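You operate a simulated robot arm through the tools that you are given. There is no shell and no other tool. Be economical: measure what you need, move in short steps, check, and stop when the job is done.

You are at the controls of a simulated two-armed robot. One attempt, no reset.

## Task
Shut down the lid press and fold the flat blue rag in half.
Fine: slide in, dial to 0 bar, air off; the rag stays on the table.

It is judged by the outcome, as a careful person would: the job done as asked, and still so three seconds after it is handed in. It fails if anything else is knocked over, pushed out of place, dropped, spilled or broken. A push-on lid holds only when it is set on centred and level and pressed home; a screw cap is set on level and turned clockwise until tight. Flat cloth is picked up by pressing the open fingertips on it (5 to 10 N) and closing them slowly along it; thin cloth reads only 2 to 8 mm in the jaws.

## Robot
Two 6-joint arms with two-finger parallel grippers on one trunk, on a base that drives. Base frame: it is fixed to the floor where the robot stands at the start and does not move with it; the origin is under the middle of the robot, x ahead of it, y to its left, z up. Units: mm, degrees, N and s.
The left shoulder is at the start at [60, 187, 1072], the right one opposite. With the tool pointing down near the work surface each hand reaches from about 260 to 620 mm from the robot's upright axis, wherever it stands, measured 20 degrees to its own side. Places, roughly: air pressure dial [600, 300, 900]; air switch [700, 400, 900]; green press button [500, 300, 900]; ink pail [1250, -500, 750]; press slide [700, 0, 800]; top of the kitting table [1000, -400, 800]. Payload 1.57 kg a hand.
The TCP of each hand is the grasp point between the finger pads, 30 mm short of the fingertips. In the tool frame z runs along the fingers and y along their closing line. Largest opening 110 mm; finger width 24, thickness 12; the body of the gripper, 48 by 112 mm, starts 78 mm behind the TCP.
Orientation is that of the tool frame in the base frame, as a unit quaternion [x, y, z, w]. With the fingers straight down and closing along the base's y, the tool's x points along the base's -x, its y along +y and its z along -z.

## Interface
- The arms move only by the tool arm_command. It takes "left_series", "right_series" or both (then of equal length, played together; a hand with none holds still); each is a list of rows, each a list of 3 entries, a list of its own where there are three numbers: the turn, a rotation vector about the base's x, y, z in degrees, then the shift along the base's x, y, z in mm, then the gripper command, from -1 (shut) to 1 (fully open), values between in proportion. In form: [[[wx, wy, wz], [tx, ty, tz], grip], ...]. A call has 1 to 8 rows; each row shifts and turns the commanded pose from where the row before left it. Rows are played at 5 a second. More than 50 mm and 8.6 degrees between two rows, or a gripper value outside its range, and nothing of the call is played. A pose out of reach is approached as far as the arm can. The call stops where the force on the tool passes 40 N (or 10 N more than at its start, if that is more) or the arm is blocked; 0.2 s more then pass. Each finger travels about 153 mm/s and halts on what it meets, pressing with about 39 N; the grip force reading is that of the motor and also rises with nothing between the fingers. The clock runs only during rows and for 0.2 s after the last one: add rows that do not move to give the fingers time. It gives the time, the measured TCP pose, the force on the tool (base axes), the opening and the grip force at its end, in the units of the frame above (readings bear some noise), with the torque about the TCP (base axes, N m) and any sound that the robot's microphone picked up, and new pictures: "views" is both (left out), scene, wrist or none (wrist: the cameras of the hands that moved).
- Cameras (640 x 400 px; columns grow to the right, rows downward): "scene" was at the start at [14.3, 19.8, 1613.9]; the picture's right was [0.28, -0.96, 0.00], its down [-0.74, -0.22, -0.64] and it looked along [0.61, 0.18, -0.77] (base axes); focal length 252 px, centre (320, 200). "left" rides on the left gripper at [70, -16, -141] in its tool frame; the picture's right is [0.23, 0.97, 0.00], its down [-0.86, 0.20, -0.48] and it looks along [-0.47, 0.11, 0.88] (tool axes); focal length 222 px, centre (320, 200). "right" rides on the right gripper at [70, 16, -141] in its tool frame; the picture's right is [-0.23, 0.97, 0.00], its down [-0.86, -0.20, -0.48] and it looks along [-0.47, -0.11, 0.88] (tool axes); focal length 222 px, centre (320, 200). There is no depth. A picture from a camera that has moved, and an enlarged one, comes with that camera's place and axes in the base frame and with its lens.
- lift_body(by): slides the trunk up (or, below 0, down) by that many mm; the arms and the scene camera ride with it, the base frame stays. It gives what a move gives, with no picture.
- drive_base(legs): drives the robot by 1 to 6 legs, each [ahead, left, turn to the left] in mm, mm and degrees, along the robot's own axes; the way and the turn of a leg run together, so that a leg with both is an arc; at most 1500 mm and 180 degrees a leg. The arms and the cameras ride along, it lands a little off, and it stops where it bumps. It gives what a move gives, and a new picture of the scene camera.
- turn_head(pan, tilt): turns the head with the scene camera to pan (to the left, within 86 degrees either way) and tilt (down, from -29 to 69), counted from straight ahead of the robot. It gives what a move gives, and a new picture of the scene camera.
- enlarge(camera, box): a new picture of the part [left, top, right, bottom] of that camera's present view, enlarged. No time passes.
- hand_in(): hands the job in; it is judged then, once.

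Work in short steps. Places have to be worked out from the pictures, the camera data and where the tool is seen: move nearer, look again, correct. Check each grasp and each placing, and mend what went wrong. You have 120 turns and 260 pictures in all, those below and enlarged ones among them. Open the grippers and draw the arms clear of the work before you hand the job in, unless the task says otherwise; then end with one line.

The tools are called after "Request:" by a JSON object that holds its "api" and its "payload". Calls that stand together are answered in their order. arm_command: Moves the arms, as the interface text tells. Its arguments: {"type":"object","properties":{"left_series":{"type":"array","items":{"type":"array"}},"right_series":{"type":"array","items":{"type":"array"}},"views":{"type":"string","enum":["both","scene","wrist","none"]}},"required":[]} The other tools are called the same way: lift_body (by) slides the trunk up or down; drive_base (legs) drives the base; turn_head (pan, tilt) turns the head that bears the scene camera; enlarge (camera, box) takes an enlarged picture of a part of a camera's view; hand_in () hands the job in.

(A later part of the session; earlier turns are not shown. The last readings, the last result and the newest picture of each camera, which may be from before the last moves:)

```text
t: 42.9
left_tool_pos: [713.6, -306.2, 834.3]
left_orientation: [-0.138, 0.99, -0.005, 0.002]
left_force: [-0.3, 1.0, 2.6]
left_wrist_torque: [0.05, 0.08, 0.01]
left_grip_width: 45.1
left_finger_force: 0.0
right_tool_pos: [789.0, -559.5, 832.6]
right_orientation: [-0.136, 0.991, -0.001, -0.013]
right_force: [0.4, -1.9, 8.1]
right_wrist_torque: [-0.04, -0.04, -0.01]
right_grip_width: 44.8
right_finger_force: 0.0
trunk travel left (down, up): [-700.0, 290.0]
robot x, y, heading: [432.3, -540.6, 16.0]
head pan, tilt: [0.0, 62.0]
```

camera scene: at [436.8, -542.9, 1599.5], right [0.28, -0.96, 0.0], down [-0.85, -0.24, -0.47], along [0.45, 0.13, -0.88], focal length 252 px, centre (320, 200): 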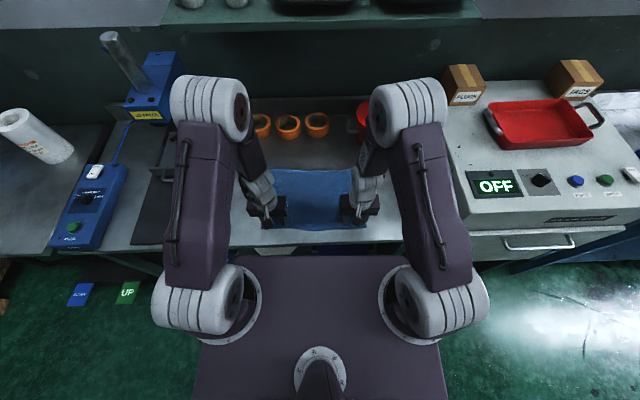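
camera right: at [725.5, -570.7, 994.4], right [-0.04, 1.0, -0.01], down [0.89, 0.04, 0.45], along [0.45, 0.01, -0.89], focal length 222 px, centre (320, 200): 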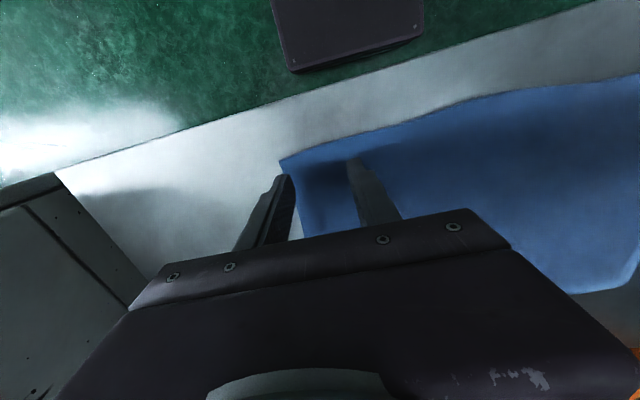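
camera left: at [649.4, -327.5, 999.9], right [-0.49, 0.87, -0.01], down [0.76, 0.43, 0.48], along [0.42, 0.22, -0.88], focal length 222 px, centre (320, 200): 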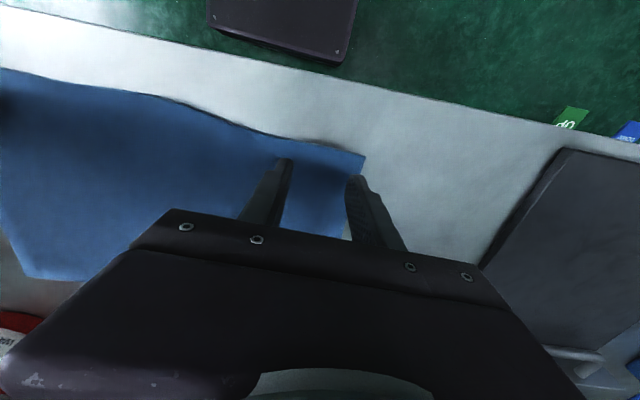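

Left contact at 2.6 N; I add 1.5 mm and then close both grippers slowly.

Request:
{"api": "arm_command", "payload": {"left_series": [[[0, 0, 0], [0, 0, -1.8], -0.18], [[0, 0, 0], [0, 0, 0], -0.3], [[0, 0, 0], [0, 0, 0], -0.42], [[0, 0, 0], [0, 0, 0], -0.54], [[0, 0, 0], [0, 0, 0], -0.66], [[0, 0, 0], [0, 0, 0], -0.78], [[0, 0, 0], [0, 0, 0], -0.9], [[0, 0, 0], [0, 0, 0], -1]], "right_series": [[[0, 0, 0], [0, 0, 0], -0.18], [[0, 0, 0], [0, 0, 0], -0.3], [[0, 0, 0], [0, 0, 0], -0.42], [[0, 0, 0], [0, 0, 0], -0.54], [[0, 0, 0], [0, 0, 0], -0.66], [[0, 0, 0], [0, 0, 0], -0.78], [[0, 0, 0], [0, 0, 0], -0.9], [[0, 0, 0], [0, 0, 0], -1]]}}

```text
t: 44.7
left_tool_pos: [711.7, -306.1, 833.4]
left_orientation: [-0.139, 0.99, -0.006, 0.002]
left_force: [1.8, -3.8, 6.1]
left_wrist_torque: [-0.11, 0.03, 0.02]
left_grip_width: 4.2
left_finger_force: 24.7
right_tool_pos: [788.4, -560.3, 834.7]
right_orientation: [-0.136, 0.991, -0.002, -0.012]
right_force: [-1.9, 3.5, 6.5]
right_wrist_torque: [0.08, 0.02, 0.05]
right_grip_width: 4.1
right_finger_force: 24.8
trunk travel left (down, up): [-700.0, 290.0]
robot x, y, heading: [435.1, -538.9, 16.2]
head pan, tilt: [0.0, 62.0]
camera scene: at [436.4, -543.2, 1599.4], right [0.28, -0.96, 0.0], down [-0.85, -0.24, -0.47], along [0.45, 0.13, -0.88], focal length 252 px, centre (320, 200)
camera right: at [720.1, -561.0, 977.0], right [-0.04, 1.0, -0.01], down [0.89, 0.04, 0.46], along [0.46, 0.02, -0.89], focal length 222 px, centre (320, 200)
camera left: at [650.1, -339.0, 975.2], right [-0.49, 0.87, -0.01], down [0.76, 0.43, 0.48], along [0.42, 0.22, -0.88], focal length 222 px, centre (320, 200)
```

scene: 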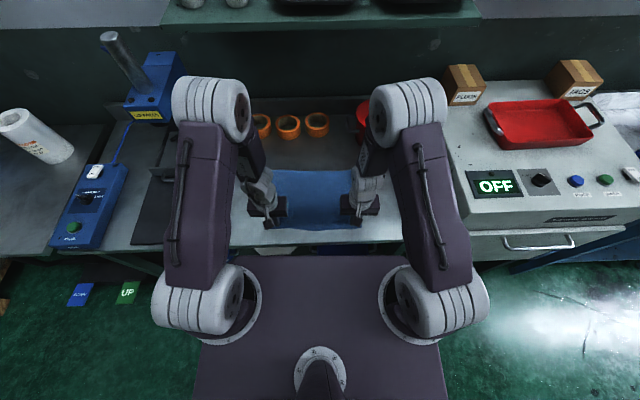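
right: 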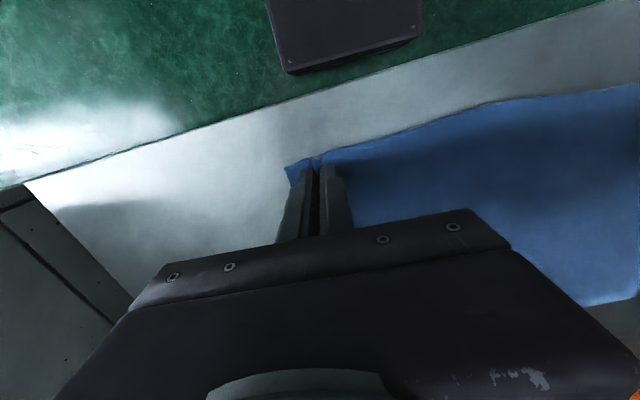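
left: 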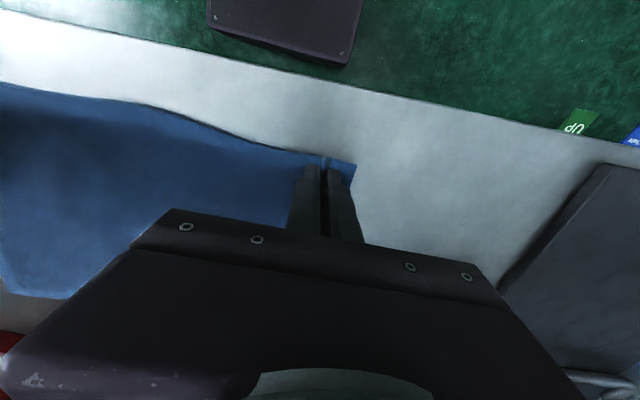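

Both grips read ~4 mm: cloth caught at both corners. I lift along a quarter arc (both hands together) toward the middle.

Request:
{"api": "arm_command", "payload": {"left_series": [[[0, 0, 0], [1.9, 0.55, 20.1], -1], [[0, 0, 0], [5.6, 1.6, 19.3], -1], [[0, 0, 0], [9.2, 2.65, 17.8], -1], [[0, 0, 0], [12.3, 3.5, 15.6], -1], [[0, 0, 0], [15, 4.3, 12.8], -1], [[0, 0, 0], [17.1, 4.9, 9.6], -1], [[0, 0, 0], [18.55, 5.3, 5.8], -1], [[0, 0, 0], [19.3, 5.5, 2], -1]], "right_series": [[[0, 0, 0], [1.9, 0.55, 20.1], -1], [[0, 0, 0], [5.6, 1.6, 19.3], -1], [[0, 0, 0], [9.2, 2.65, 17.8], -1], [[0, 0, 0], [12.3, 3.5, 15.6], -1], [[0, 0, 0], [15, 4.3, 12.8], -1], [[0, 0, 0], [17.1, 4.9, 9.6], -1], [[0, 0, 0], [18.55, 5.3, 5.8], -1], [[0, 0, 0], [19.3, 5.5, 2], -1]]}}

Request:
{"api": "enlarge", "payload": {"camera": "scene", "box": [220, 120, 420, 260]}}

```text
t: 46.5
left_tool_pos: [811.6, -281.8, 915.6]
left_orientation: [-0.139, 0.99, -0.006, 0.002]
left_force: [0.3, -2.5, 0.5]
left_wrist_torque: [-0.08, -0.02, 0.03]
left_grip_width: 4.0
left_finger_force: 24.9
left hand out of reach, approached as far as the arm can: row 1, 2
right_tool_pos: [889.1, -532.9, 937.8]
right_orientation: [-0.137, 0.99, -0.002, -0.014]
right_force: [-0.9, 2.8, 0.2]
right_wrist_torque: [0.04, 0.05, -0.01]
right_grip_width: 4.1
right_finger_force: 24.8
trunk travel left (down, up): [-700.0, 290.0]
robot x, y, heading: [433.4, -547.7, 16.1]
head pan, tilt: [0.0, 62.0]
camera scene: at [439.5, -542.4, 1599.4], right [0.28, -0.96, 0.0], down [-0.85, -0.24, -0.47], along [0.45, 0.13, -0.88], focal length 252 px, centre (320, 200)
camera right: at [821.2, -534.0, 1081.2], right [-0.05, 1.0, -0.01], down [0.89, 0.04, 0.45], along [0.45, 0.01, -0.89], focal length 222 px, centre (320, 200)
camera left: at [749.1, -314.9, 1057.7], right [-0.49, 0.87, -0.01], down [0.76, 0.43, 0.48], along [0.42, 0.22, -0.88], focal length 222 px, centre (320, 200)
```

scene: 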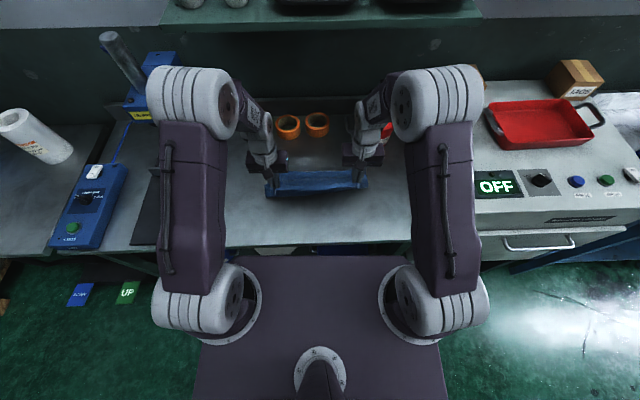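
right: 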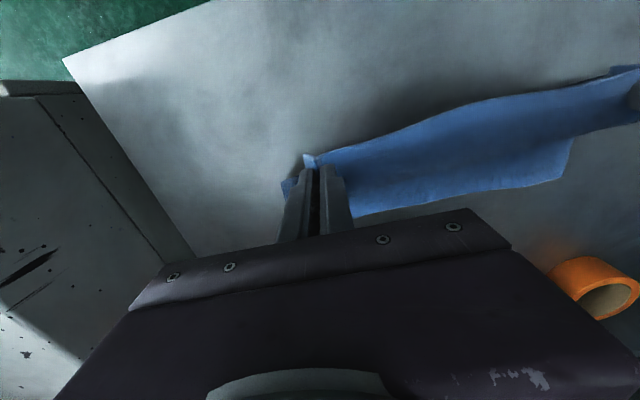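
left: 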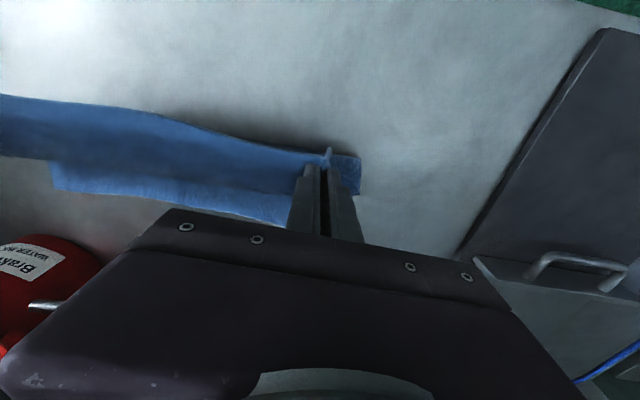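

```text
2.86 times, centred on (320, 190) of scene
camera zoom: at [439.5, -542.4, 1599.4], right [0.28, -0.96, 0.0], down [-0.85, -0.24, -0.47], along [0.45, 0.13, -0.88], focal length 721 px, centre (320, 229)
```

zoom: 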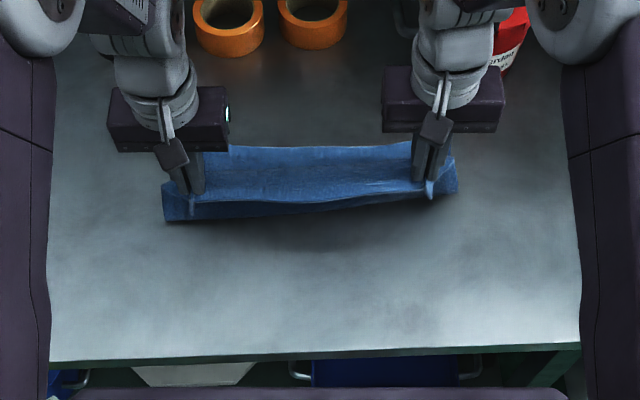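

Good lift; left hand is 20 mm low, which I correct. Now the second quarter arc, stopping ~14 mm above landing.

Request:
{"api": "arm_command", "payload": {"left_series": [[[0, 0, 0], [20.3, 5.8, 18], -1], [[0, 0, 0], [19.5, 5.6, -5.8], -1], [[0, 0, 0], [18.1, 5.2, -9.6], -1], [[0, 0, 0], [16, 4.6, -12.8], -1], [[0, 0, 0], [13.3, 3.8, -15.6], -1], [[0, 0, 0], [10.2, 2.9, -17.8], -1], [[0, 0, 0], [6.5, 1.9, -19.3], -1]], "right_series": [[[0, 0, 0], [20.3, 5.8, -2], -1], [[0, 0, 0], [19.5, 5.6, -5.8], -1], [[0, 0, 0], [18.1, 5.2, -9.6], -1], [[0, 0, 0], [16, 4.6, -12.8], -1], [[0, 0, 0], [13.3, 3.8, -15.6], -1], [[0, 0, 0], [10.2, 2.9, -17.8], -1], [[0, 0, 0], [6.5, 1.9, -19.3], -1]]}}

Request:
{"api": "enlarge", "payload": {"camera": "scene", "box": [220, 100, 420, 240]}}

```text
t: 48.1
left_tool_pos: [915.4, -253.2, 850.7]
left_orientation: [-0.139, 0.99, -0.006, 0.001]
left_force: [0.6, -0.7, 0.7]
left_wrist_torque: [-0.01, 0.03, -0.02]
left_grip_width: 4.1
left_finger_force: 25.0
right_tool_pos: [990.6, -502.1, 853.8]
right_orientation: [-0.136, 0.991, -0.002, -0.013]
right_force: [0.2, 0.7, 0.3]
right_wrist_torque: [-0.01, 0.0, -0.04]
right_grip_width: 4.1
right_finger_force: 24.6
trunk travel left (down, up): [-700.0, 290.0]
robot x, y, heading: [432.9, -543.0, 16.0]
head pan, tilt: [0.0, 62.0]
camera scene: at [439.1, -542.4, 1599.5], right [0.28, -0.96, 0.0], down [-0.85, -0.24, -0.47], along [0.45, 0.13, -0.88], focal length 252 px, centre (320, 200)
camera right: at [923.0, -502.7, 997.2], right [-0.04, 1.0, -0.01], down [0.89, 0.04, 0.45], along [0.45, 0.01, -0.89], focal length 222 px, centre (320, 200)
camera left: at [853.2, -286.5, 992.1], right [-0.49, 0.87, -0.01], down [0.76, 0.43, 0.48], along [0.42, 0.22, -0.88], focal length 222 px, centre (320, 200)
```

scene: 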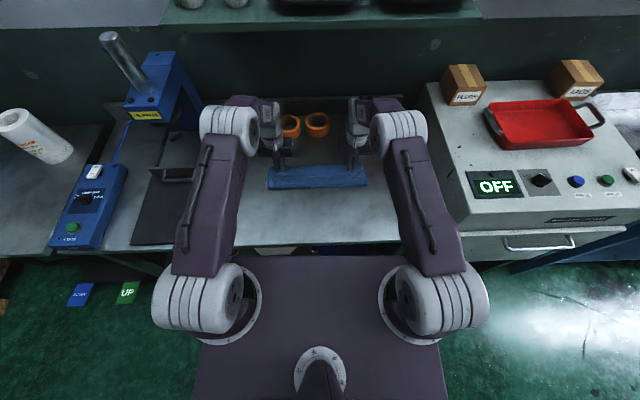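
right: 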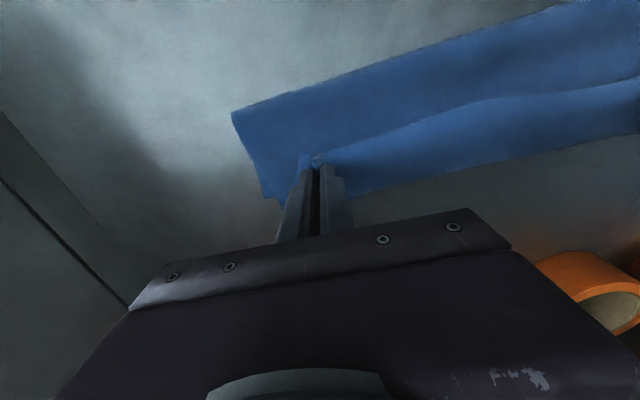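
left: 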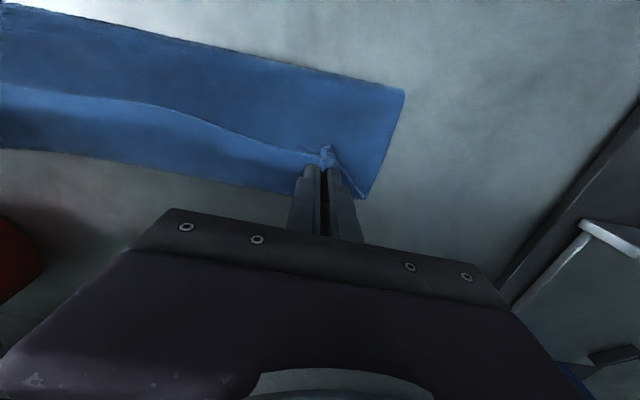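

```text
2.86 times, centred on (320, 170) of scene
camera zoom: at [439.1, -542.4, 1599.5], right [0.28, -0.96, 0.0], down [-0.85, -0.24, -0.47], along [0.45, 0.13, -0.88], focal length 721 px, centre (320, 286)
```

zoom: 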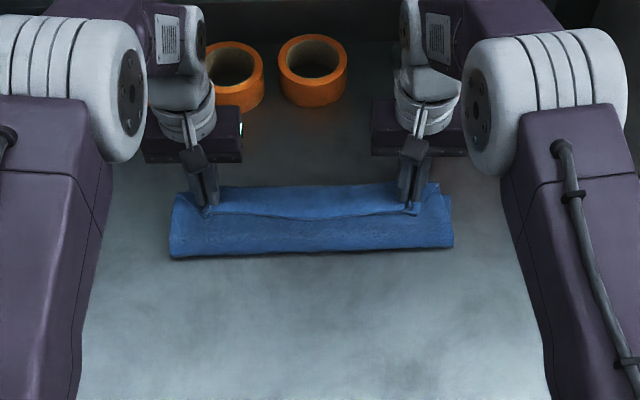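

The layers lie well, with only the ~18 mm hem flap on my side of the fingers. I lower the last bit to the cloth, moving ahead slightly.

Request:
{"api": "arm_command", "payload": {"left_series": [[[0, 0, 0], [6, 1.7, -7], -1], [[0, 0, 0], [2, 0.6, -5], -1], [[0, 0, 0], [0, 0, -1], -1]], "right_series": [[[0, 0, 0], [2, 0.6, -8], -1], [[0, 0, 0], [2, 0.6, -6], -1], [[0, 0, 0], [0, 0, -2], -1]], "views": "none"}}

```text
t: 48.9
left_tool_pos: [924.0, -251.4, 840.4]
left_orientation: [-0.139, 0.99, -0.006, 0.004]
left_force: [1.1, -0.6, 9.8]
left_wrist_torque: [-0.01, 0.06, 0.0]
left_grip_width: 3.8
left_finger_force: 24.5
right_tool_pos: [994.3, -501.8, 839.7]
right_orientation: [-0.137, 0.991, -0.001, -0.013]
right_force: [-0.3, 2.0, 8.6]
right_wrist_torque: [0.1, 0.1, -0.02]
right_grip_width: 4.3
right_finger_force: 25.0
trunk travel left (down, up): [-700.0, 290.0]
robot x, y, heading: [433.9, -543.0, 15.8]
head pan, tilt: [0.0, 62.0]
```

Both tips press the stack (~9 N). I open slowly, which spreads the pucker flat, then lift straight up.

Request:
{"api": "arm_command", "payload": {"left_series": [[[0, 0, 0], [0, 0, 1], -0.85], [[0, 0, 0], [0, 0, 0], -0.7], [[0, 0, 0], [0, 0, 0], -0.55], [[0, 0, 0], [0, 0, 0], -0.4], [[0, 0, 0], [0, 0, 10], -0.4], [[0, 0, 0], [0, 0, 25], -0.4], [[0, 0, 0], [0, 0, 40], -0.4]], "right_series": [[[0, 0, 0], [0, 0, 1], -0.85], [[0, 0, 0], [0, 0, 0], -0.7], [[0, 0, 0], [0, 0, 0], -0.55], [[0, 0, 0], [0, 0, 0], -0.4], [[0, 0, 0], [0, 0, 10], -0.4], [[0, 0, 0], [0, 0, 25], -0.4], [[0, 0, 0], [0, 0, 40], -0.4]]}}

Request:
{"api": "enlarge", "payload": {"camera": "scene", "box": [230, 130, 410, 230]}}

```text
t: 50.5
left_tool_pos: [925.0, -253.1, 916.4]
left_orientation: [-0.139, 0.99, -0.006, 0.002]
left_force: [-0.6, -0.9, 0.8]
left_wrist_torque: [0.03, -0.04, -0.03]
left_grip_width: 33.0
left_finger_force: 0.0
right_tool_pos: [993.1, -503.8, 915.3]
right_orientation: [-0.136, 0.991, -0.002, -0.013]
right_force: [0.0, 0.2, 0.1]
right_wrist_torque: [0.01, -0.02, -0.02]
right_grip_width: 33.1
right_finger_force: 0.0
trunk travel left (down, up): [-700.0, 290.0]
robot x, y, heading: [431.4, -541.9, 16.0]
head pan, tilt: [0.0, 62.0]
camera scene: at [435.9, -543.4, 1599.3], right [0.28, -0.96, 0.0], down [-0.85, -0.24, -0.47], along [0.45, 0.13, -0.88], focal length 252 px, centre (320, 200)
camera right: at [925.9, -504.0, 1058.0], right [-0.04, 1.0, -0.01], down [0.89, 0.04, 0.46], along [0.46, 0.02, -0.89], focal length 222 px, centre (320, 200)
camera left: at [861.5, -286.1, 1058.1], right [-0.49, 0.87, -0.01], down [0.76, 0.43, 0.48], along [0.42, 0.22, -0.88], focal length 222 px, centre (320, 200)
```

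scene: 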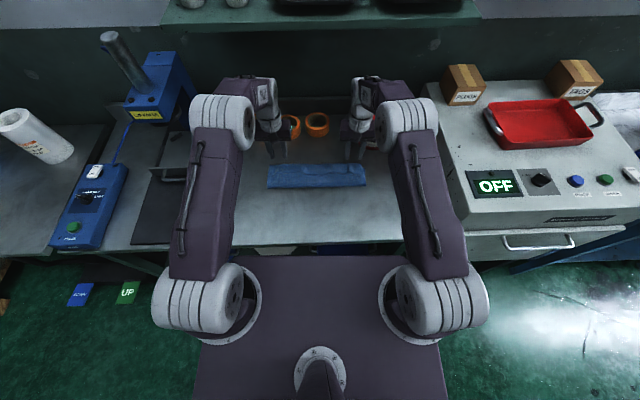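
right: 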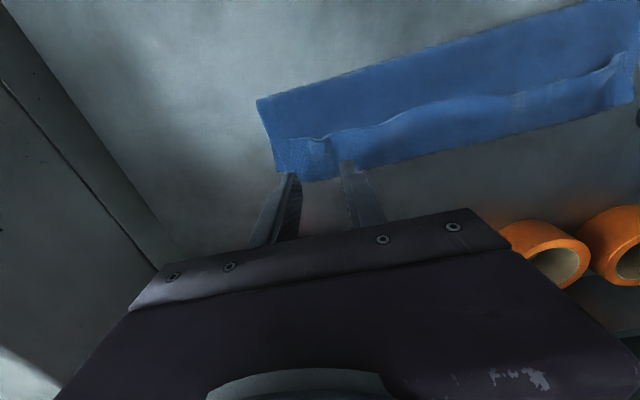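
left: 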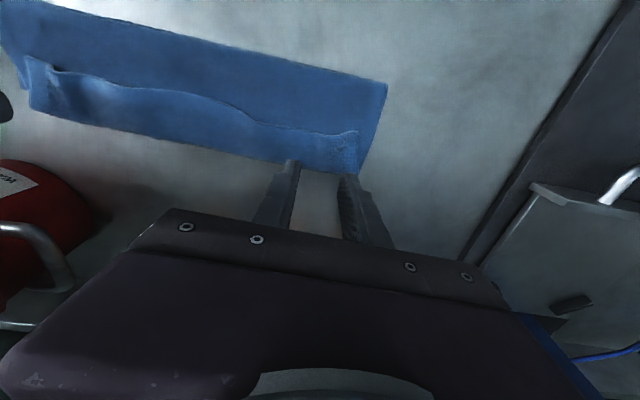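

```text
3.56 times, centred on (320, 180) of scene
camera zoom: at [435.9, -543.4, 1599.3], right [0.28, -0.96, 0.0], down [-0.85, -0.24, -0.47], along [0.45, 0.13, -0.88], focal length 898 px, centre (320, 271)
```

zoom: 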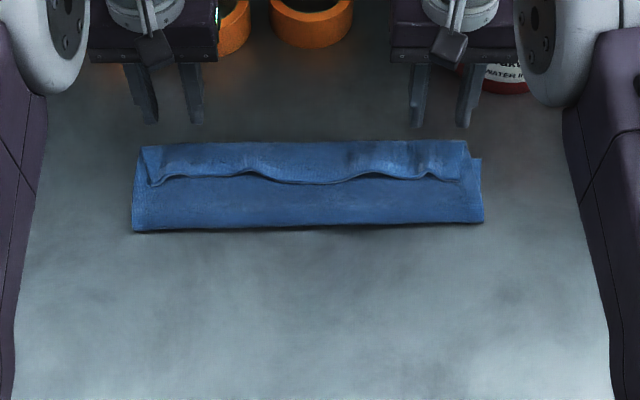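

The fold lies flat but the hem flap is turned back toward me. I raise the hands away to measure the state accurately.

Request:
{"api": "arm_command", "payload": {"left_series": [[[0, 0, 0], [0, 0, 45], -0.4], [[0, 0, 0], [-44, -12, 10], -0.4], [[0, 0, 0], [-44, -12, 10], -0.4], [[0, 0, 0], [-40, 15, 10], -0.4], [[0, 0, 0], [-36, 25, 10], -0.4]], "right_series": [[[0, 0, 0], [0, 0, 45], -0.4], [[0, 0, 0], [-44, -12, 10], -0.4], [[0, 0, 0], [-44, -12, 10], -0.4], [[0, 0, 0], [-25, -35, 10], -0.4], [[0, 0, 0], [-20, -40, 10], -0.4]], "views": "scene"}}

Request:
{"api": "enlarge", "payload": {"camera": "scene", "box": [250, 130, 390, 220]}}

```text
t: 51.7
left_tool_pos: [755.4, -234.0, 1001.8]
left_orientation: [-0.139, 0.99, -0.006, 0.004]
left_force: [0.4, -0.2, 0.6]
left_wrist_torque: [0.02, -0.03, 0.03]
left_grip_width: 33.3
left_finger_force: 0.0
right_tool_pos: [857.9, -601.4, 998.0]
right_orientation: [-0.136, 0.991, -0.001, -0.011]
right_force: [-0.5, -0.2, 0.2]
right_wrist_torque: [0.0, -0.02, 0.03]
right_grip_width: 32.8
right_finger_force: 0.1
trunk travel left (down, up): [-700.0, 290.0]
robot x, y, heading: [432.6, -539.7, 15.9]
head pan, tilt: [0.0, 62.0]
camera scene: at [433.8, -543.8, 1599.4], right [0.28, -0.96, 0.0], down [-0.85, -0.24, -0.47], along [0.45, 0.13, -0.88], focal length 252 px, centre (320, 200)
```

scene: 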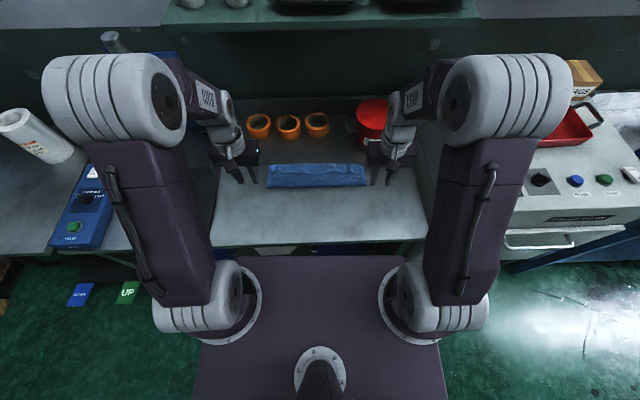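

```text
4.44 times, centred on (320, 175) of scene
camera zoom: at [433.8, -543.8, 1599.4], right [0.28, -0.96, 0.0], down [-0.85, -0.24, -0.47], along [0.45, 0.13, -0.88], focal length 1122 px, centre (320, 311)
```

zoom: 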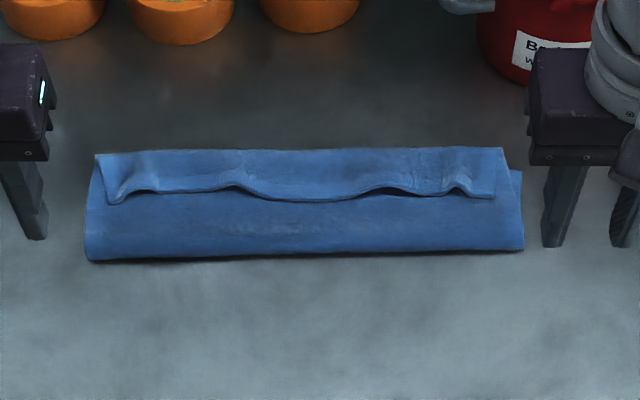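

Measured: fold line at rx ≈476 instead of ~440, bottom far edge still at 561, and a 43 mm hem folded back on top, so it isn't a true half fold. I'll take the hem at its old puckers, pull it back to flat and redo it. Hands go over the puckers.

Request:
{"api": "arm_command", "payload": {"left_series": [[[0, 0, 0], [40.5, -0.75, -10], -0.18], [[0, 0, 0], [40.5, -0.75, -10], -0.18], [[0, 0, 0], [40.5, -0.75, -20], -0.18], [[0, 0, 0], [40.5, -0.75, -25], -0.18], [[0, 0, 0], [0, 0, -40], -0.18], [[0, 0, 0], [0, 0, -40], -0.18]], "right_series": [[[0, 0, 0], [34, 24, -10], -0.18], [[0, 0, 0], [34, 24, -10], -0.18], [[0, 0, 0], [34, 24, -20], -0.18], [[0, 0, 0], [34, 24, -25], -0.18], [[0, 0, 0], [0, 0, -40], -0.18], [[0, 0, 0], [0, 0, -36], -0.18]]}}

Request:
{"api": "enlarge", "payload": {"camera": "left", "box": [180, 60, 440, 220]}}

Request:
{"api": "enlarge", "payload": {"camera": "right", "box": [200, 60, 460, 220]}}

```text
t: 53.1
left_tool_pos: [920.0, -238.7, 853.0]
left_orientation: [-0.139, 0.99, -0.006, 0.001]
left_force: [-0.3, 0.7, 0.4]
left_wrist_torque: [0.02, 0.04, -0.02]
left_grip_width: 45.0
left_finger_force: 0.1
right_tool_pos: [999.6, -501.8, 857.1]
right_orientation: [-0.137, 0.991, -0.002, -0.013]
right_force: [0.0, 0.4, -0.4]
right_wrist_torque: [-0.01, -0.02, -0.03]
right_grip_width: 45.2
right_finger_force: 0.1
trunk travel left (down, up): [-700.0, 290.0]
robot x, y, heading: [434.9, -541.4, 16.0]
head pan, tilt: [0.0, 62.0]
camera scene: at [440.0, -542.0, 1599.5], right [0.28, -0.96, 0.0], down [-0.85, -0.24, -0.47], along [0.45, 0.13, -0.88], focal length 252 px, centre (320, 200)
camera right: at [931.9, -502.4, 1001.3], right [-0.04, 1.0, -0.01], down [0.89, 0.04, 0.45], along [0.45, 0.01, -0.89], focal length 222 px, centre (320, 200)
camera left: at [858.1, -271.6, 996.0], right [-0.49, 0.87, -0.01], down [0.76, 0.43, 0.48], along [0.42, 0.22, -0.88], focal length 222 px, centre (320, 200)
```

scene: 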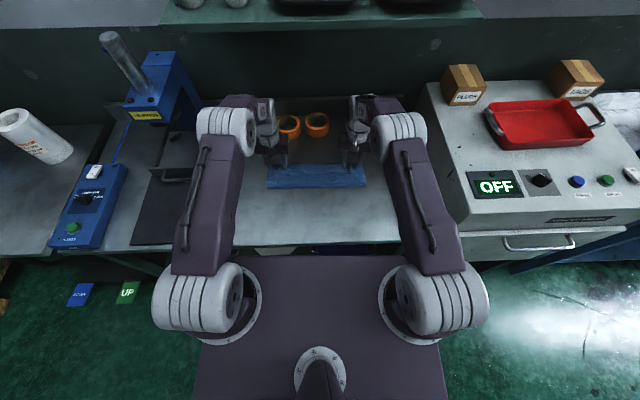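
right: 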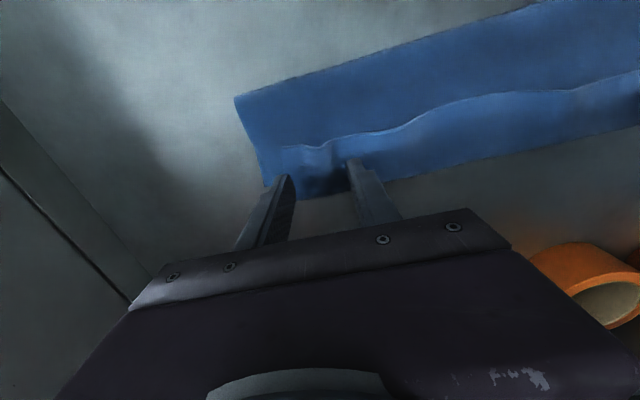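
left: 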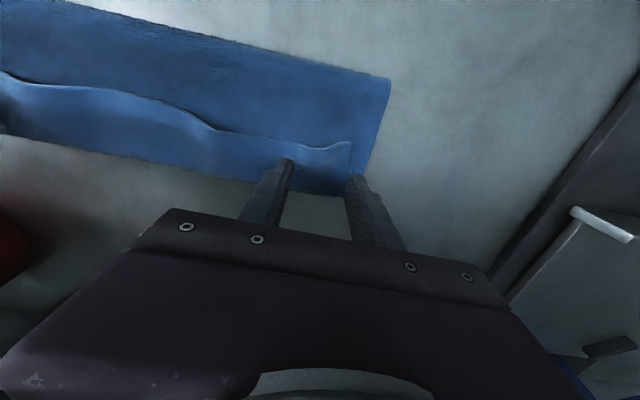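

```text
2.46 times, centred on (310, 140) of left
camera zoom: at [858.1, -271.6, 996.0], right [-0.49, 0.87, -0.01], down [0.76, 0.43, 0.48], along [0.42, 0.22, -0.88], focal length 547 px, centre (345, 348)
```

zoom: 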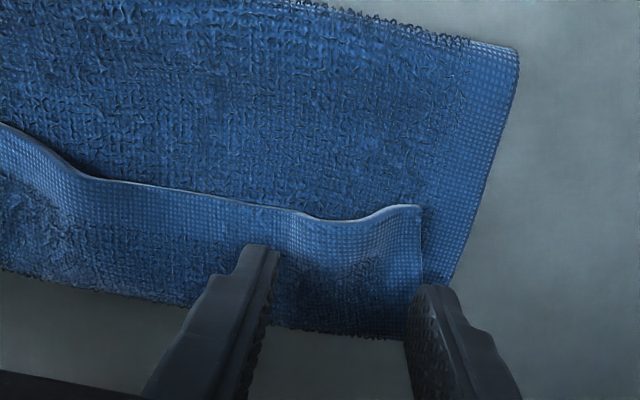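

```text
2.46 times, centred on (330, 140) of right
camera zoom: at [931.9, -502.4, 1001.3], right [-0.04, 1.0, -0.01], down [0.89, 0.04, 0.45], along [0.45, 0.01, -0.89], focal length 547 px, centre (295, 348)
```

zoom: 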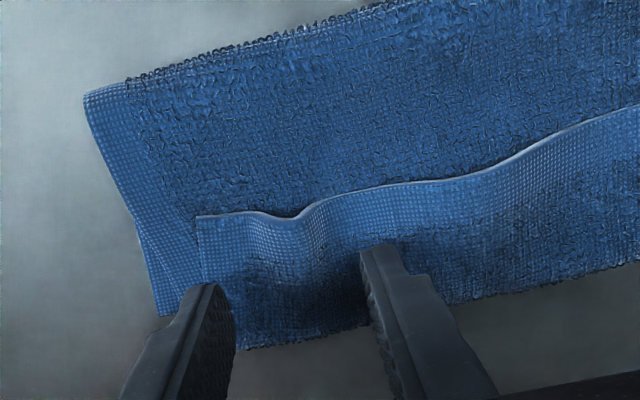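

The view is clear: the right hand straddles the hem pucker; the left needs 8 mm inward. I adjust (and 5 mm toward the hem edge) and descend to light contact.

Request:
{"api": "arm_command", "payload": {"left_series": [[[0, 0, 0], [-2.6, -9.1, 0], -0.18], [[0, 0, 0], [0, 0, -7], -0.18], [[0, 0, 0], [0, 0, -5], -0.18], [[0, 0, 0], [0, 0, 0], -0.18]], "right_series": [[[0, 0, 0], [-4.8, -1.4, 0], -0.18], [[0, 0, 0], [0, 0, -10], -0.18], [[0, 0, 0], [0, 0, -6], -0.18], [[0, 0, 0], [0, 0, 0], -0.18]], "views": "none"}}

```text
t: 54.1
left_tool_pos: [918.1, -249.2, 841.4]
left_orientation: [-0.139, 0.99, -0.006, 0.002]
left_force: [0.7, -1.6, 2.5]
left_wrist_torque: [0.01, 0.01, 0.0]
left_grip_width: 45.3
left_finger_force: 0.0
right_tool_pos: [992.0, -504.1, 843.5]
right_orientation: [-0.136, 0.991, -0.002, -0.012]
right_force: [-0.8, 0.2, 1.4]
right_wrist_torque: [0.01, 0.02, -0.03]
right_grip_width: 44.8
right_finger_force: 0.0
trunk travel left (down, up): [-700.0, 290.0]
robot x, y, heading: [432.7, -541.0, 15.8]
head pan, tilt: [0.0, 62.0]
```

Light contact on both. I press ~1–2 mm more and close slowly.

Request:
{"api": "arm_command", "payload": {"left_series": [[[0, 0, 0], [0, 0, -1], -0.18], [[0, 0, 0], [0, 0, 0], -0.3], [[0, 0, 0], [0, 0, 0], -0.42], [[0, 0, 0], [0, 0, 0], -0.54], [[0, 0, 0], [0, 0, 0], -0.66], [[0, 0, 0], [0, 0, 0], -0.78], [[0, 0, 0], [0, 0, 0], -0.9], [[0, 0, 0], [0, 0, 0], -1]], "right_series": [[[0, 0, 0], [0, 0, -2.5], -0.18], [[0, 0, 0], [0, 0, 0], -0.3], [[0, 0, 0], [0, 0, 0], -0.42], [[0, 0, 0], [0, 0, 0], -0.54], [[0, 0, 0], [0, 0, 0], -0.66], [[0, 0, 0], [0, 0, 0], -0.78], [[0, 0, 0], [0, 0, 0], -0.9], [[0, 0, 0], [0, 0, 0], -1]], "views": "wrist"}}

Request:
{"api": "enlarge", "payload": {"camera": "left", "box": [180, 60, 440, 220]}}

Request:
{"api": "enlarge", "payload": {"camera": "right", "box": [200, 60, 460, 220]}}

```text
t: 55.9
left_tool_pos: [918.4, -249.6, 842.2]
left_orientation: [-0.139, 0.99, -0.006, 0.002]
left_force: [2.0, -5.7, 3.5]
left_wrist_torque: [-0.21, -0.06, -0.01]
left_grip_width: 5.3
left_finger_force: 25.7
right_tool_pos: [992.3, -505.5, 840.0]
right_orientation: [-0.137, 0.991, -0.002, -0.011]
right_force: [-0.8, 5.8, 7.1]
right_wrist_torque: [0.14, 0.06, -0.04]
right_grip_width: 10.1
right_finger_force: 28.5
trunk travel left (down, up): [-700.0, 290.0]
robot x, y, heading: [431.7, -540.2, 15.8]
head pan, tilt: [0.0, 62.0]
camera right: at [925.3, -506.7, 984.0], right [-0.04, 1.0, -0.01], down [0.89, 0.04, 0.46], along [0.46, 0.02, -0.89], focal length 222 px, centre (320, 200)
camera left: at [855.0, -282.2, 983.7], right [-0.49, 0.87, -0.01], down [0.76, 0.43, 0.48], along [0.42, 0.22, -0.88], focal length 222 px, centre (320, 200)
```

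right: 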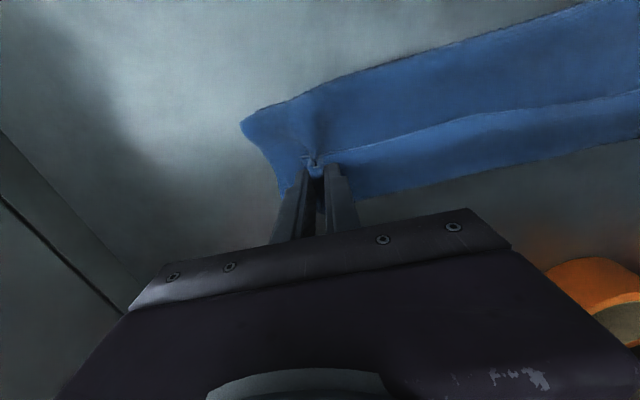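
left: 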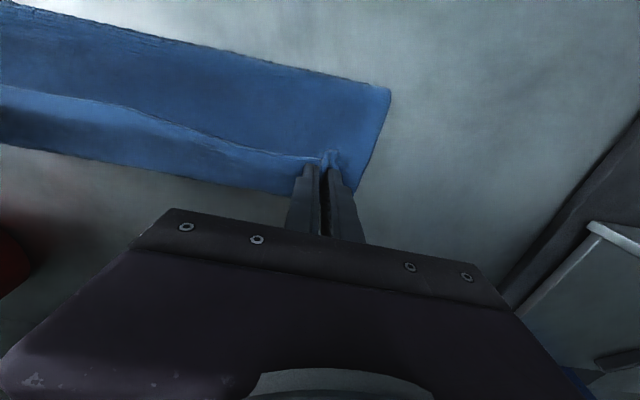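

```text
2.46 times, centred on (310, 140) of left
camera zoom: at [855.0, -282.2, 983.7], right [-0.49, 0.87, -0.01], down [0.76, 0.43, 0.48], along [0.42, 0.22, -0.88], focal length 547 px, centre (345, 348)
```

zoom: 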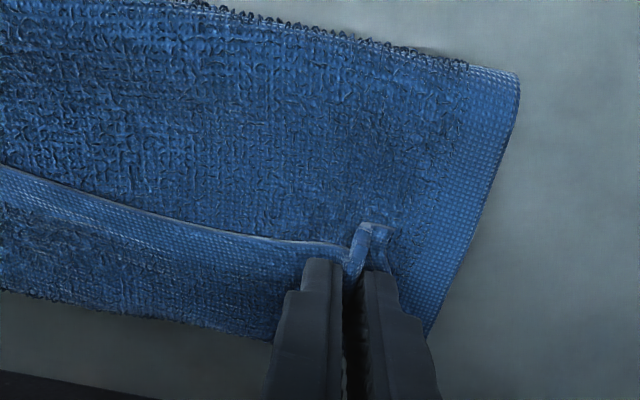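

```text
2.46 times, centred on (330, 140) of right
camera zoom: at [925.3, -506.7, 984.0], right [-0.04, 1.0, -0.01], down [0.89, 0.04, 0.46], along [0.46, 0.02, -0.89], focal length 547 px, centre (295, 348)
```

zoom: 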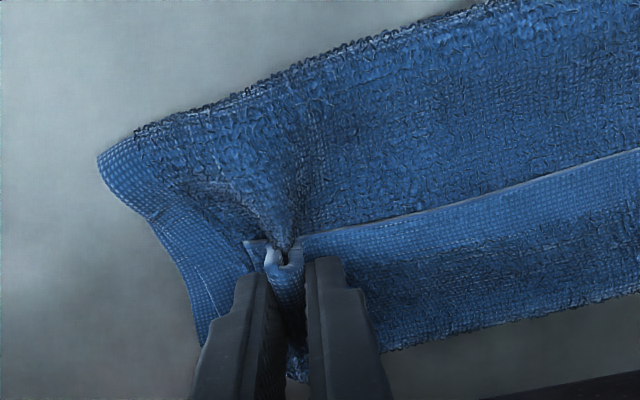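

Left holds only the hem (5.3 mm), but the right took two layers (10 mm). I open the right, rise slightly, and retry with lighter contact.

Request:
{"api": "arm_command", "payload": {"right_series": [[[0, 0, 0], [0, 0, 0], -0.8], [[0, 0, 0], [0, 0, 0], -0.55], [[0, 0, 0], [0, 0, 0], -0.3], [[0, 0, 0], [0, 0, 0], -0.18], [[0, 0, 0], [0, 0, 12], -0.18], [[0, 0, 0], [0, 0, 0], -0.18]], "views": "wrist"}}

Request:
{"api": "enlarge", "payload": {"camera": "right", "box": [200, 60, 460, 220]}}

```text
t: 57.3
left_tool_pos: [919.0, -249.0, 841.7]
left_orientation: [-0.139, 0.99, -0.007, 0.003]
left_force: [-0.3, -1.3, 3.2]
left_wrist_torque: [-0.03, 0.04, -0.01]
left_grip_width: 4.9
left_finger_force: 24.7
right_tool_pos: [993.7, -506.2, 851.0]
right_orientation: [-0.137, 0.991, -0.002, -0.013]
right_force: [0.0, 0.2, 0.6]
right_wrist_torque: [-0.02, 0.0, 0.0]
right_grip_width: 44.8
right_finger_force: 0.1
trunk travel left (down, up): [-700.0, 290.0]
robot x, y, heading: [431.6, -541.4, 16.1]
head pan, tilt: [0.0, 62.0]
camera right: at [925.3, -507.7, 994.7], right [-0.04, 1.0, -0.01], down [0.89, 0.04, 0.46], along [0.46, 0.02, -0.89], focal length 222 px, centre (320, 200)
```

right: 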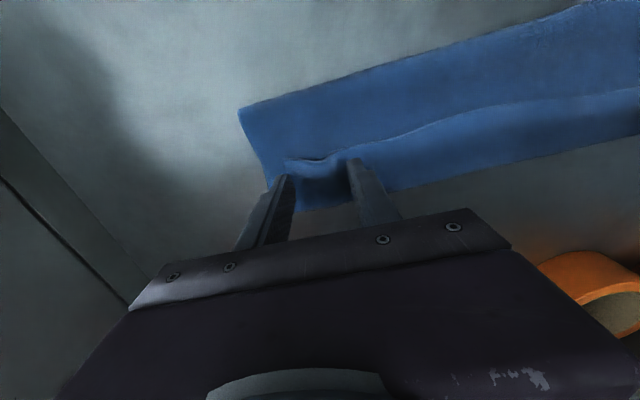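

```text
2.46 times, centred on (330, 140) of right
camera zoom: at [925.3, -507.7, 994.7], right [-0.04, 1.0, -0.01], down [0.89, 0.04, 0.46], along [0.46, 0.02, -0.89], focal length 547 px, centre (295, 348)
```

zoom: 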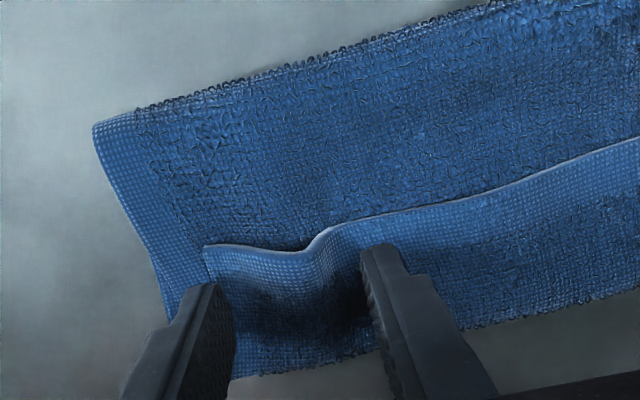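

Spread flat again. I lower to barely touching, 5 mm further inward, and close.

Request:
{"api": "arm_command", "payload": {"right_series": [[[0, 0, 0], [-1.4, 4.8, -4], -0.2], [[0, 0, 0], [0, 0, -3.5], -0.2], [[0, 0, 0], [0, 0, 0], -0.35], [[0, 0, 0], [0, 0, 0], -0.5], [[0, 0, 0], [0, 0, 0], -0.65], [[0, 0, 0], [0, 0, 0], -0.8], [[0, 0, 0], [0, 0, 0], -1], [[0, 0, 0], [0, 0, 0], -1]], "views": "wrist"}}

Request:
{"api": "enlarge", "payload": {"camera": "right", "box": [200, 60, 460, 220]}}

```text
t: 59.1
left_tool_pos: [918.1, -248.9, 840.6]
left_orientation: [-0.139, 0.99, -0.006, 0.002]
left_force: [1.0, -4.6, 4.5]
left_wrist_torque: [-0.13, -0.03, -0.04]
left_grip_width: 4.9
left_finger_force: 25.7
right_tool_pos: [989.8, -502.1, 842.6]
right_orientation: [-0.136, 0.991, -0.002, -0.013]
right_force: [-1.5, 4.2, 1.3]
right_wrist_torque: [0.15, 0.08, 0.0]
right_grip_width: 8.9
right_finger_force: 27.4
trunk travel left (down, up): [-700.0, 290.0]
robot x, y, heading: [435.4, -540.4, 15.9]
head pan, tilt: [0.0, 62.0]
camera right: at [922.4, -503.1, 987.1], right [-0.04, 1.0, -0.01], down [0.89, 0.04, 0.46], along [0.46, 0.02, -0.89], focal length 222 px, centre (320, 200)
```

right: 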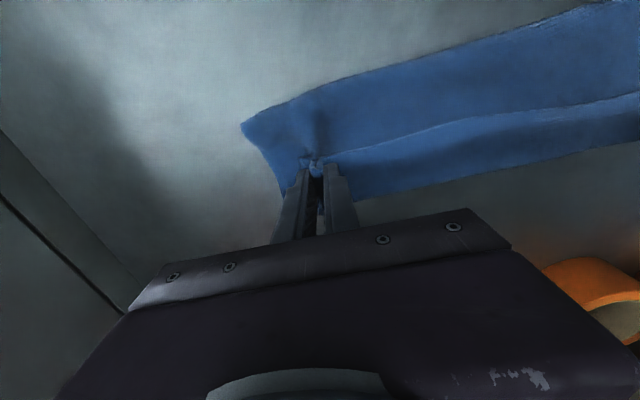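

```text
2.46 times, centred on (330, 140) of right
camera zoom: at [922.4, -503.1, 987.1], right [-0.04, 1.0, -0.01], down [0.89, 0.04, 0.46], along [0.46, 0.02, -0.89], focal length 547 px, centre (295, 348)
```

zoom: 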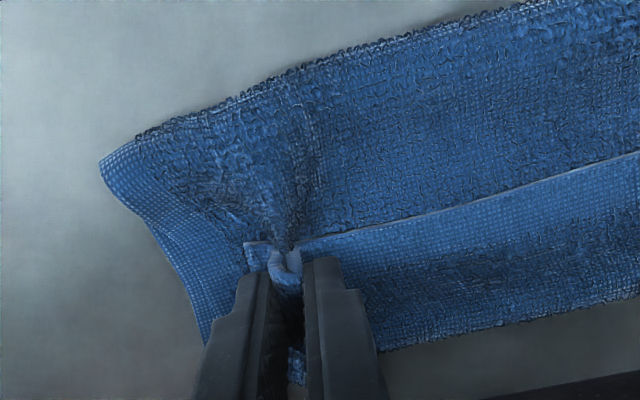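

Still two layers. I release and retry with a narrower opening centred on the raised crest of the hem, higher up.

Request:
{"api": "arm_command", "payload": {"right_series": [[[0, 0, 0], [0, 0, 0], -0.7], [[0, 0, 0], [0, 0, 0], -0.4], [[0, 0, 0], [0, 0, 0], -0.18], [[0, 0, 0], [0, 0, 10], -0.18], [[0, 0, 0], [-4, 9, 0], -0.45], [[0, 0, 0], [0, 0, 0], -0.45]], "views": "wrist"}}

Request:
{"api": "enlarge", "payload": {"camera": "right", "box": [230, 100, 390, 200]}}

```text
t: 60.5
left_tool_pos: [918.9, -248.7, 841.8]
left_orientation: [-0.139, 0.99, -0.006, 0.002]
left_force: [-1.6, -1.0, 4.2]
left_wrist_torque: [-0.02, 0.01, -0.01]
left_grip_width: 4.7
left_finger_force: 25.1
right_tool_pos: [987.5, -492.5, 855.2]
right_orientation: [-0.135, 0.991, -0.001, -0.013]
right_force: [0.3, -0.4, -0.2]
right_wrist_torque: [-0.04, -0.01, 0.02]
right_grip_width: 30.3
right_finger_force: 0.0
trunk travel left (down, up): [-700.0, 290.0]
robot x, y, heading: [434.5, -541.5, 15.8]
head pan, tilt: [0.0, 62.0]
camera right: at [919.3, -493.3, 997.8], right [-0.04, 1.0, -0.01], down [0.89, 0.04, 0.46], along [0.46, 0.02, -0.89], focal length 222 px, centre (320, 200)
```

right: 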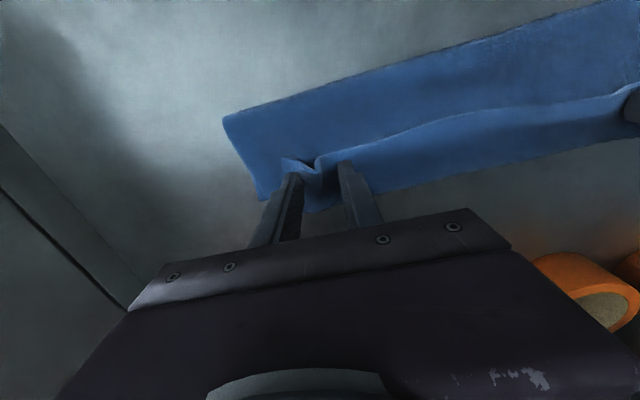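

```text
4.00 times, centred on (310, 150) of right
camera zoom: at [919.3, -493.3, 997.8], right [-0.04, 1.0, -0.01], down [0.89, 0.04, 0.46], along [0.46, 0.02, -0.89], focal length 888 px, centre (360, 400)
```

zoom: 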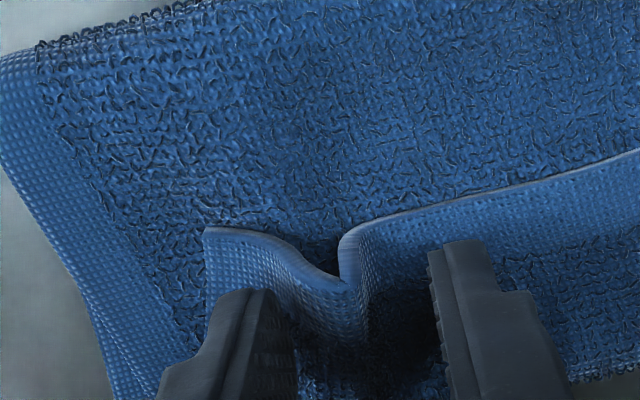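

A clear standing crest lies between the fingers. I lower 8 mm only and close on it.

Request:
{"api": "arm_command", "payload": {"right_series": [[[0, 0, 0], [0, 0, -5], -0.45], [[0, 0, 0], [0, 0, -4], -0.45], [[0, 0, 0], [0, 0, 0], -0.6], [[0, 0, 0], [0, 0, 0], -0.75], [[0, 0, 0], [0, 0, 0], -0.9], [[0, 0, 0], [0, 0, 0], -1], [[0, 0, 0], [0, 0, 0], -1]], "views": "wrist"}}

Request:
{"api": "enlarge", "payload": {"camera": "right", "box": [230, 100, 390, 200]}}

```text
t: 62.1
left_tool_pos: [918.6, -249.2, 842.6]
left_orientation: [-0.139, 0.99, -0.006, 0.002]
left_force: [0.5, -0.8, 3.7]
left_wrist_torque: [-0.05, -0.03, -0.01]
left_grip_width: 4.9
left_finger_force: 25.3
right_tool_pos: [988.2, -493.6, 845.0]
right_orientation: [-0.137, 0.991, -0.002, -0.013]
right_force: [-0.5, 1.7, -0.2]
right_wrist_torque: [0.01, 0.0, -0.06]
right_grip_width: 4.6
right_finger_force: 25.1
trunk travel left (down, up): [-700.0, 290.0]
robot x, y, heading: [434.9, -542.9, 16.0]
head pan, tilt: [0.0, 62.0]
camera right: at [919.3, -494.1, 988.6], right [-0.04, 1.0, -0.01], down [0.89, 0.04, 0.46], along [0.46, 0.02, -0.89], focal length 222 px, centre (320, 200)
```

right: 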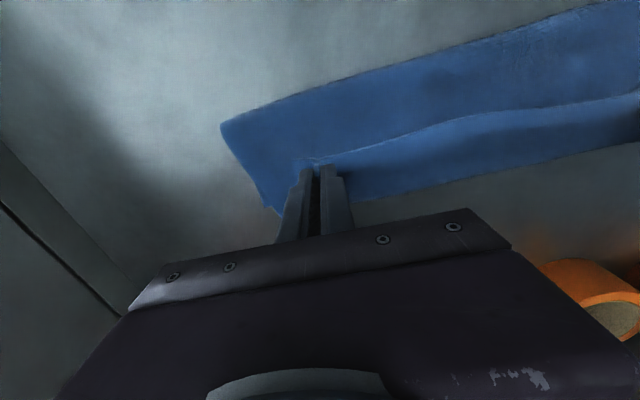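

```text
4.00 times, centred on (310, 150) of right
camera zoom: at [919.3, -494.1, 988.6], right [-0.04, 1.0, -0.01], down [0.89, 0.04, 0.46], along [0.46, 0.02, -0.89], focal length 888 px, centre (360, 400)
```

zoom: 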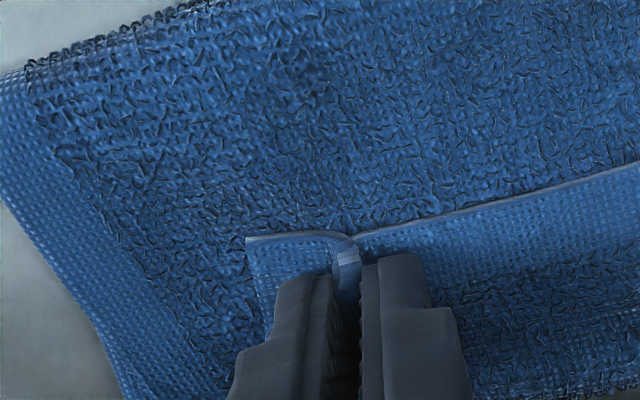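

Now both hold a single layer (4.9 / 4.6 mm). To avoid rolling the edge under again, I want only ~8 mm of the edge between the pads: open slightly, slide 22 mm toward me, and close again on the standing crests.

Request:
{"api": "arm_command", "payload": {"left_series": [[[0, 0, 0], [0, 0, 2], -0.85], [[0, 0, 0], [0, 0, 0], -0.7], [[0, 0, 0], [-10.5, -3, 0], -0.7], [[0, 0, 0], [-10.5, -3, 0], -0.7], [[0, 0, 0], [0, 0, 0], -0.7]], "right_series": [[[0, 0, 0], [0, 0, 0], -0.85], [[0, 0, 0], [0, 0, 0], -0.7], [[0, 0, 0], [-10.5, -3, 0], -0.7], [[0, 0, 0], [-10.5, -3, 0], -0.7], [[0, 0, 0], [0, 0, 0], -0.7]], "views": "none"}}

Request:
{"api": "enlarge", "payload": {"camera": "left", "box": [250, 100, 410, 200]}}

Request:
{"api": "enlarge", "payload": {"camera": "right", "box": [230, 100, 390, 200]}}

```text
t: 63.3
left_tool_pos: [896.3, -253.9, 844.6]
left_orientation: [-0.139, 0.99, -0.006, 0.002]
left_force: [1.1, -0.4, 0.3]
left_wrist_torque: [-0.01, -0.01, -0.02]
left_grip_width: 16.3
left_finger_force: 0.0
right_tool_pos: [965.6, -497.2, 845.0]
right_orientation: [-0.136, 0.991, -0.002, -0.013]
right_force: [0.0, -0.3, -0.1]
right_wrist_torque: [0.01, 0.0, 0.03]
right_grip_width: 16.5
right_finger_force: 0.1
trunk travel left (down, up): [-700.0, 290.0]
robot x, y, heading: [433.2, -541.2, 15.8]
head pan, tilt: [0.0, 62.0]
```

```text
4.00 times, centred on (330, 150) of left
camera zoom: at [834.6, -286.7, 985.6], right [-0.49, 0.87, -0.01], down [0.76, 0.43, 0.48], along [0.42, 0.22, -0.88], focal length 888 px, centre (280, 400)
```

zoom: 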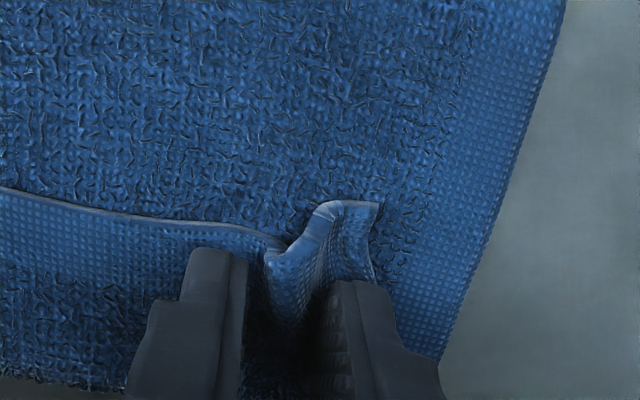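

```text
4.00 times, centred on (310, 150) of right
camera zoom: at [898.6, -498.3, 988.9], right [-0.04, 1.0, -0.01], down [0.89, 0.04, 0.46], along [0.46, 0.02, -0.89], focal length 888 px, centre (360, 400)
```

zoom: 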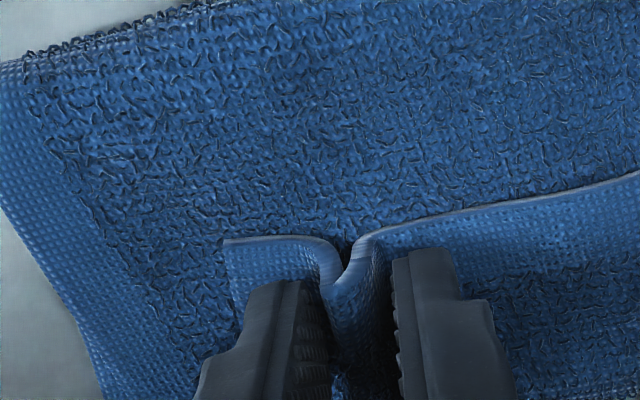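

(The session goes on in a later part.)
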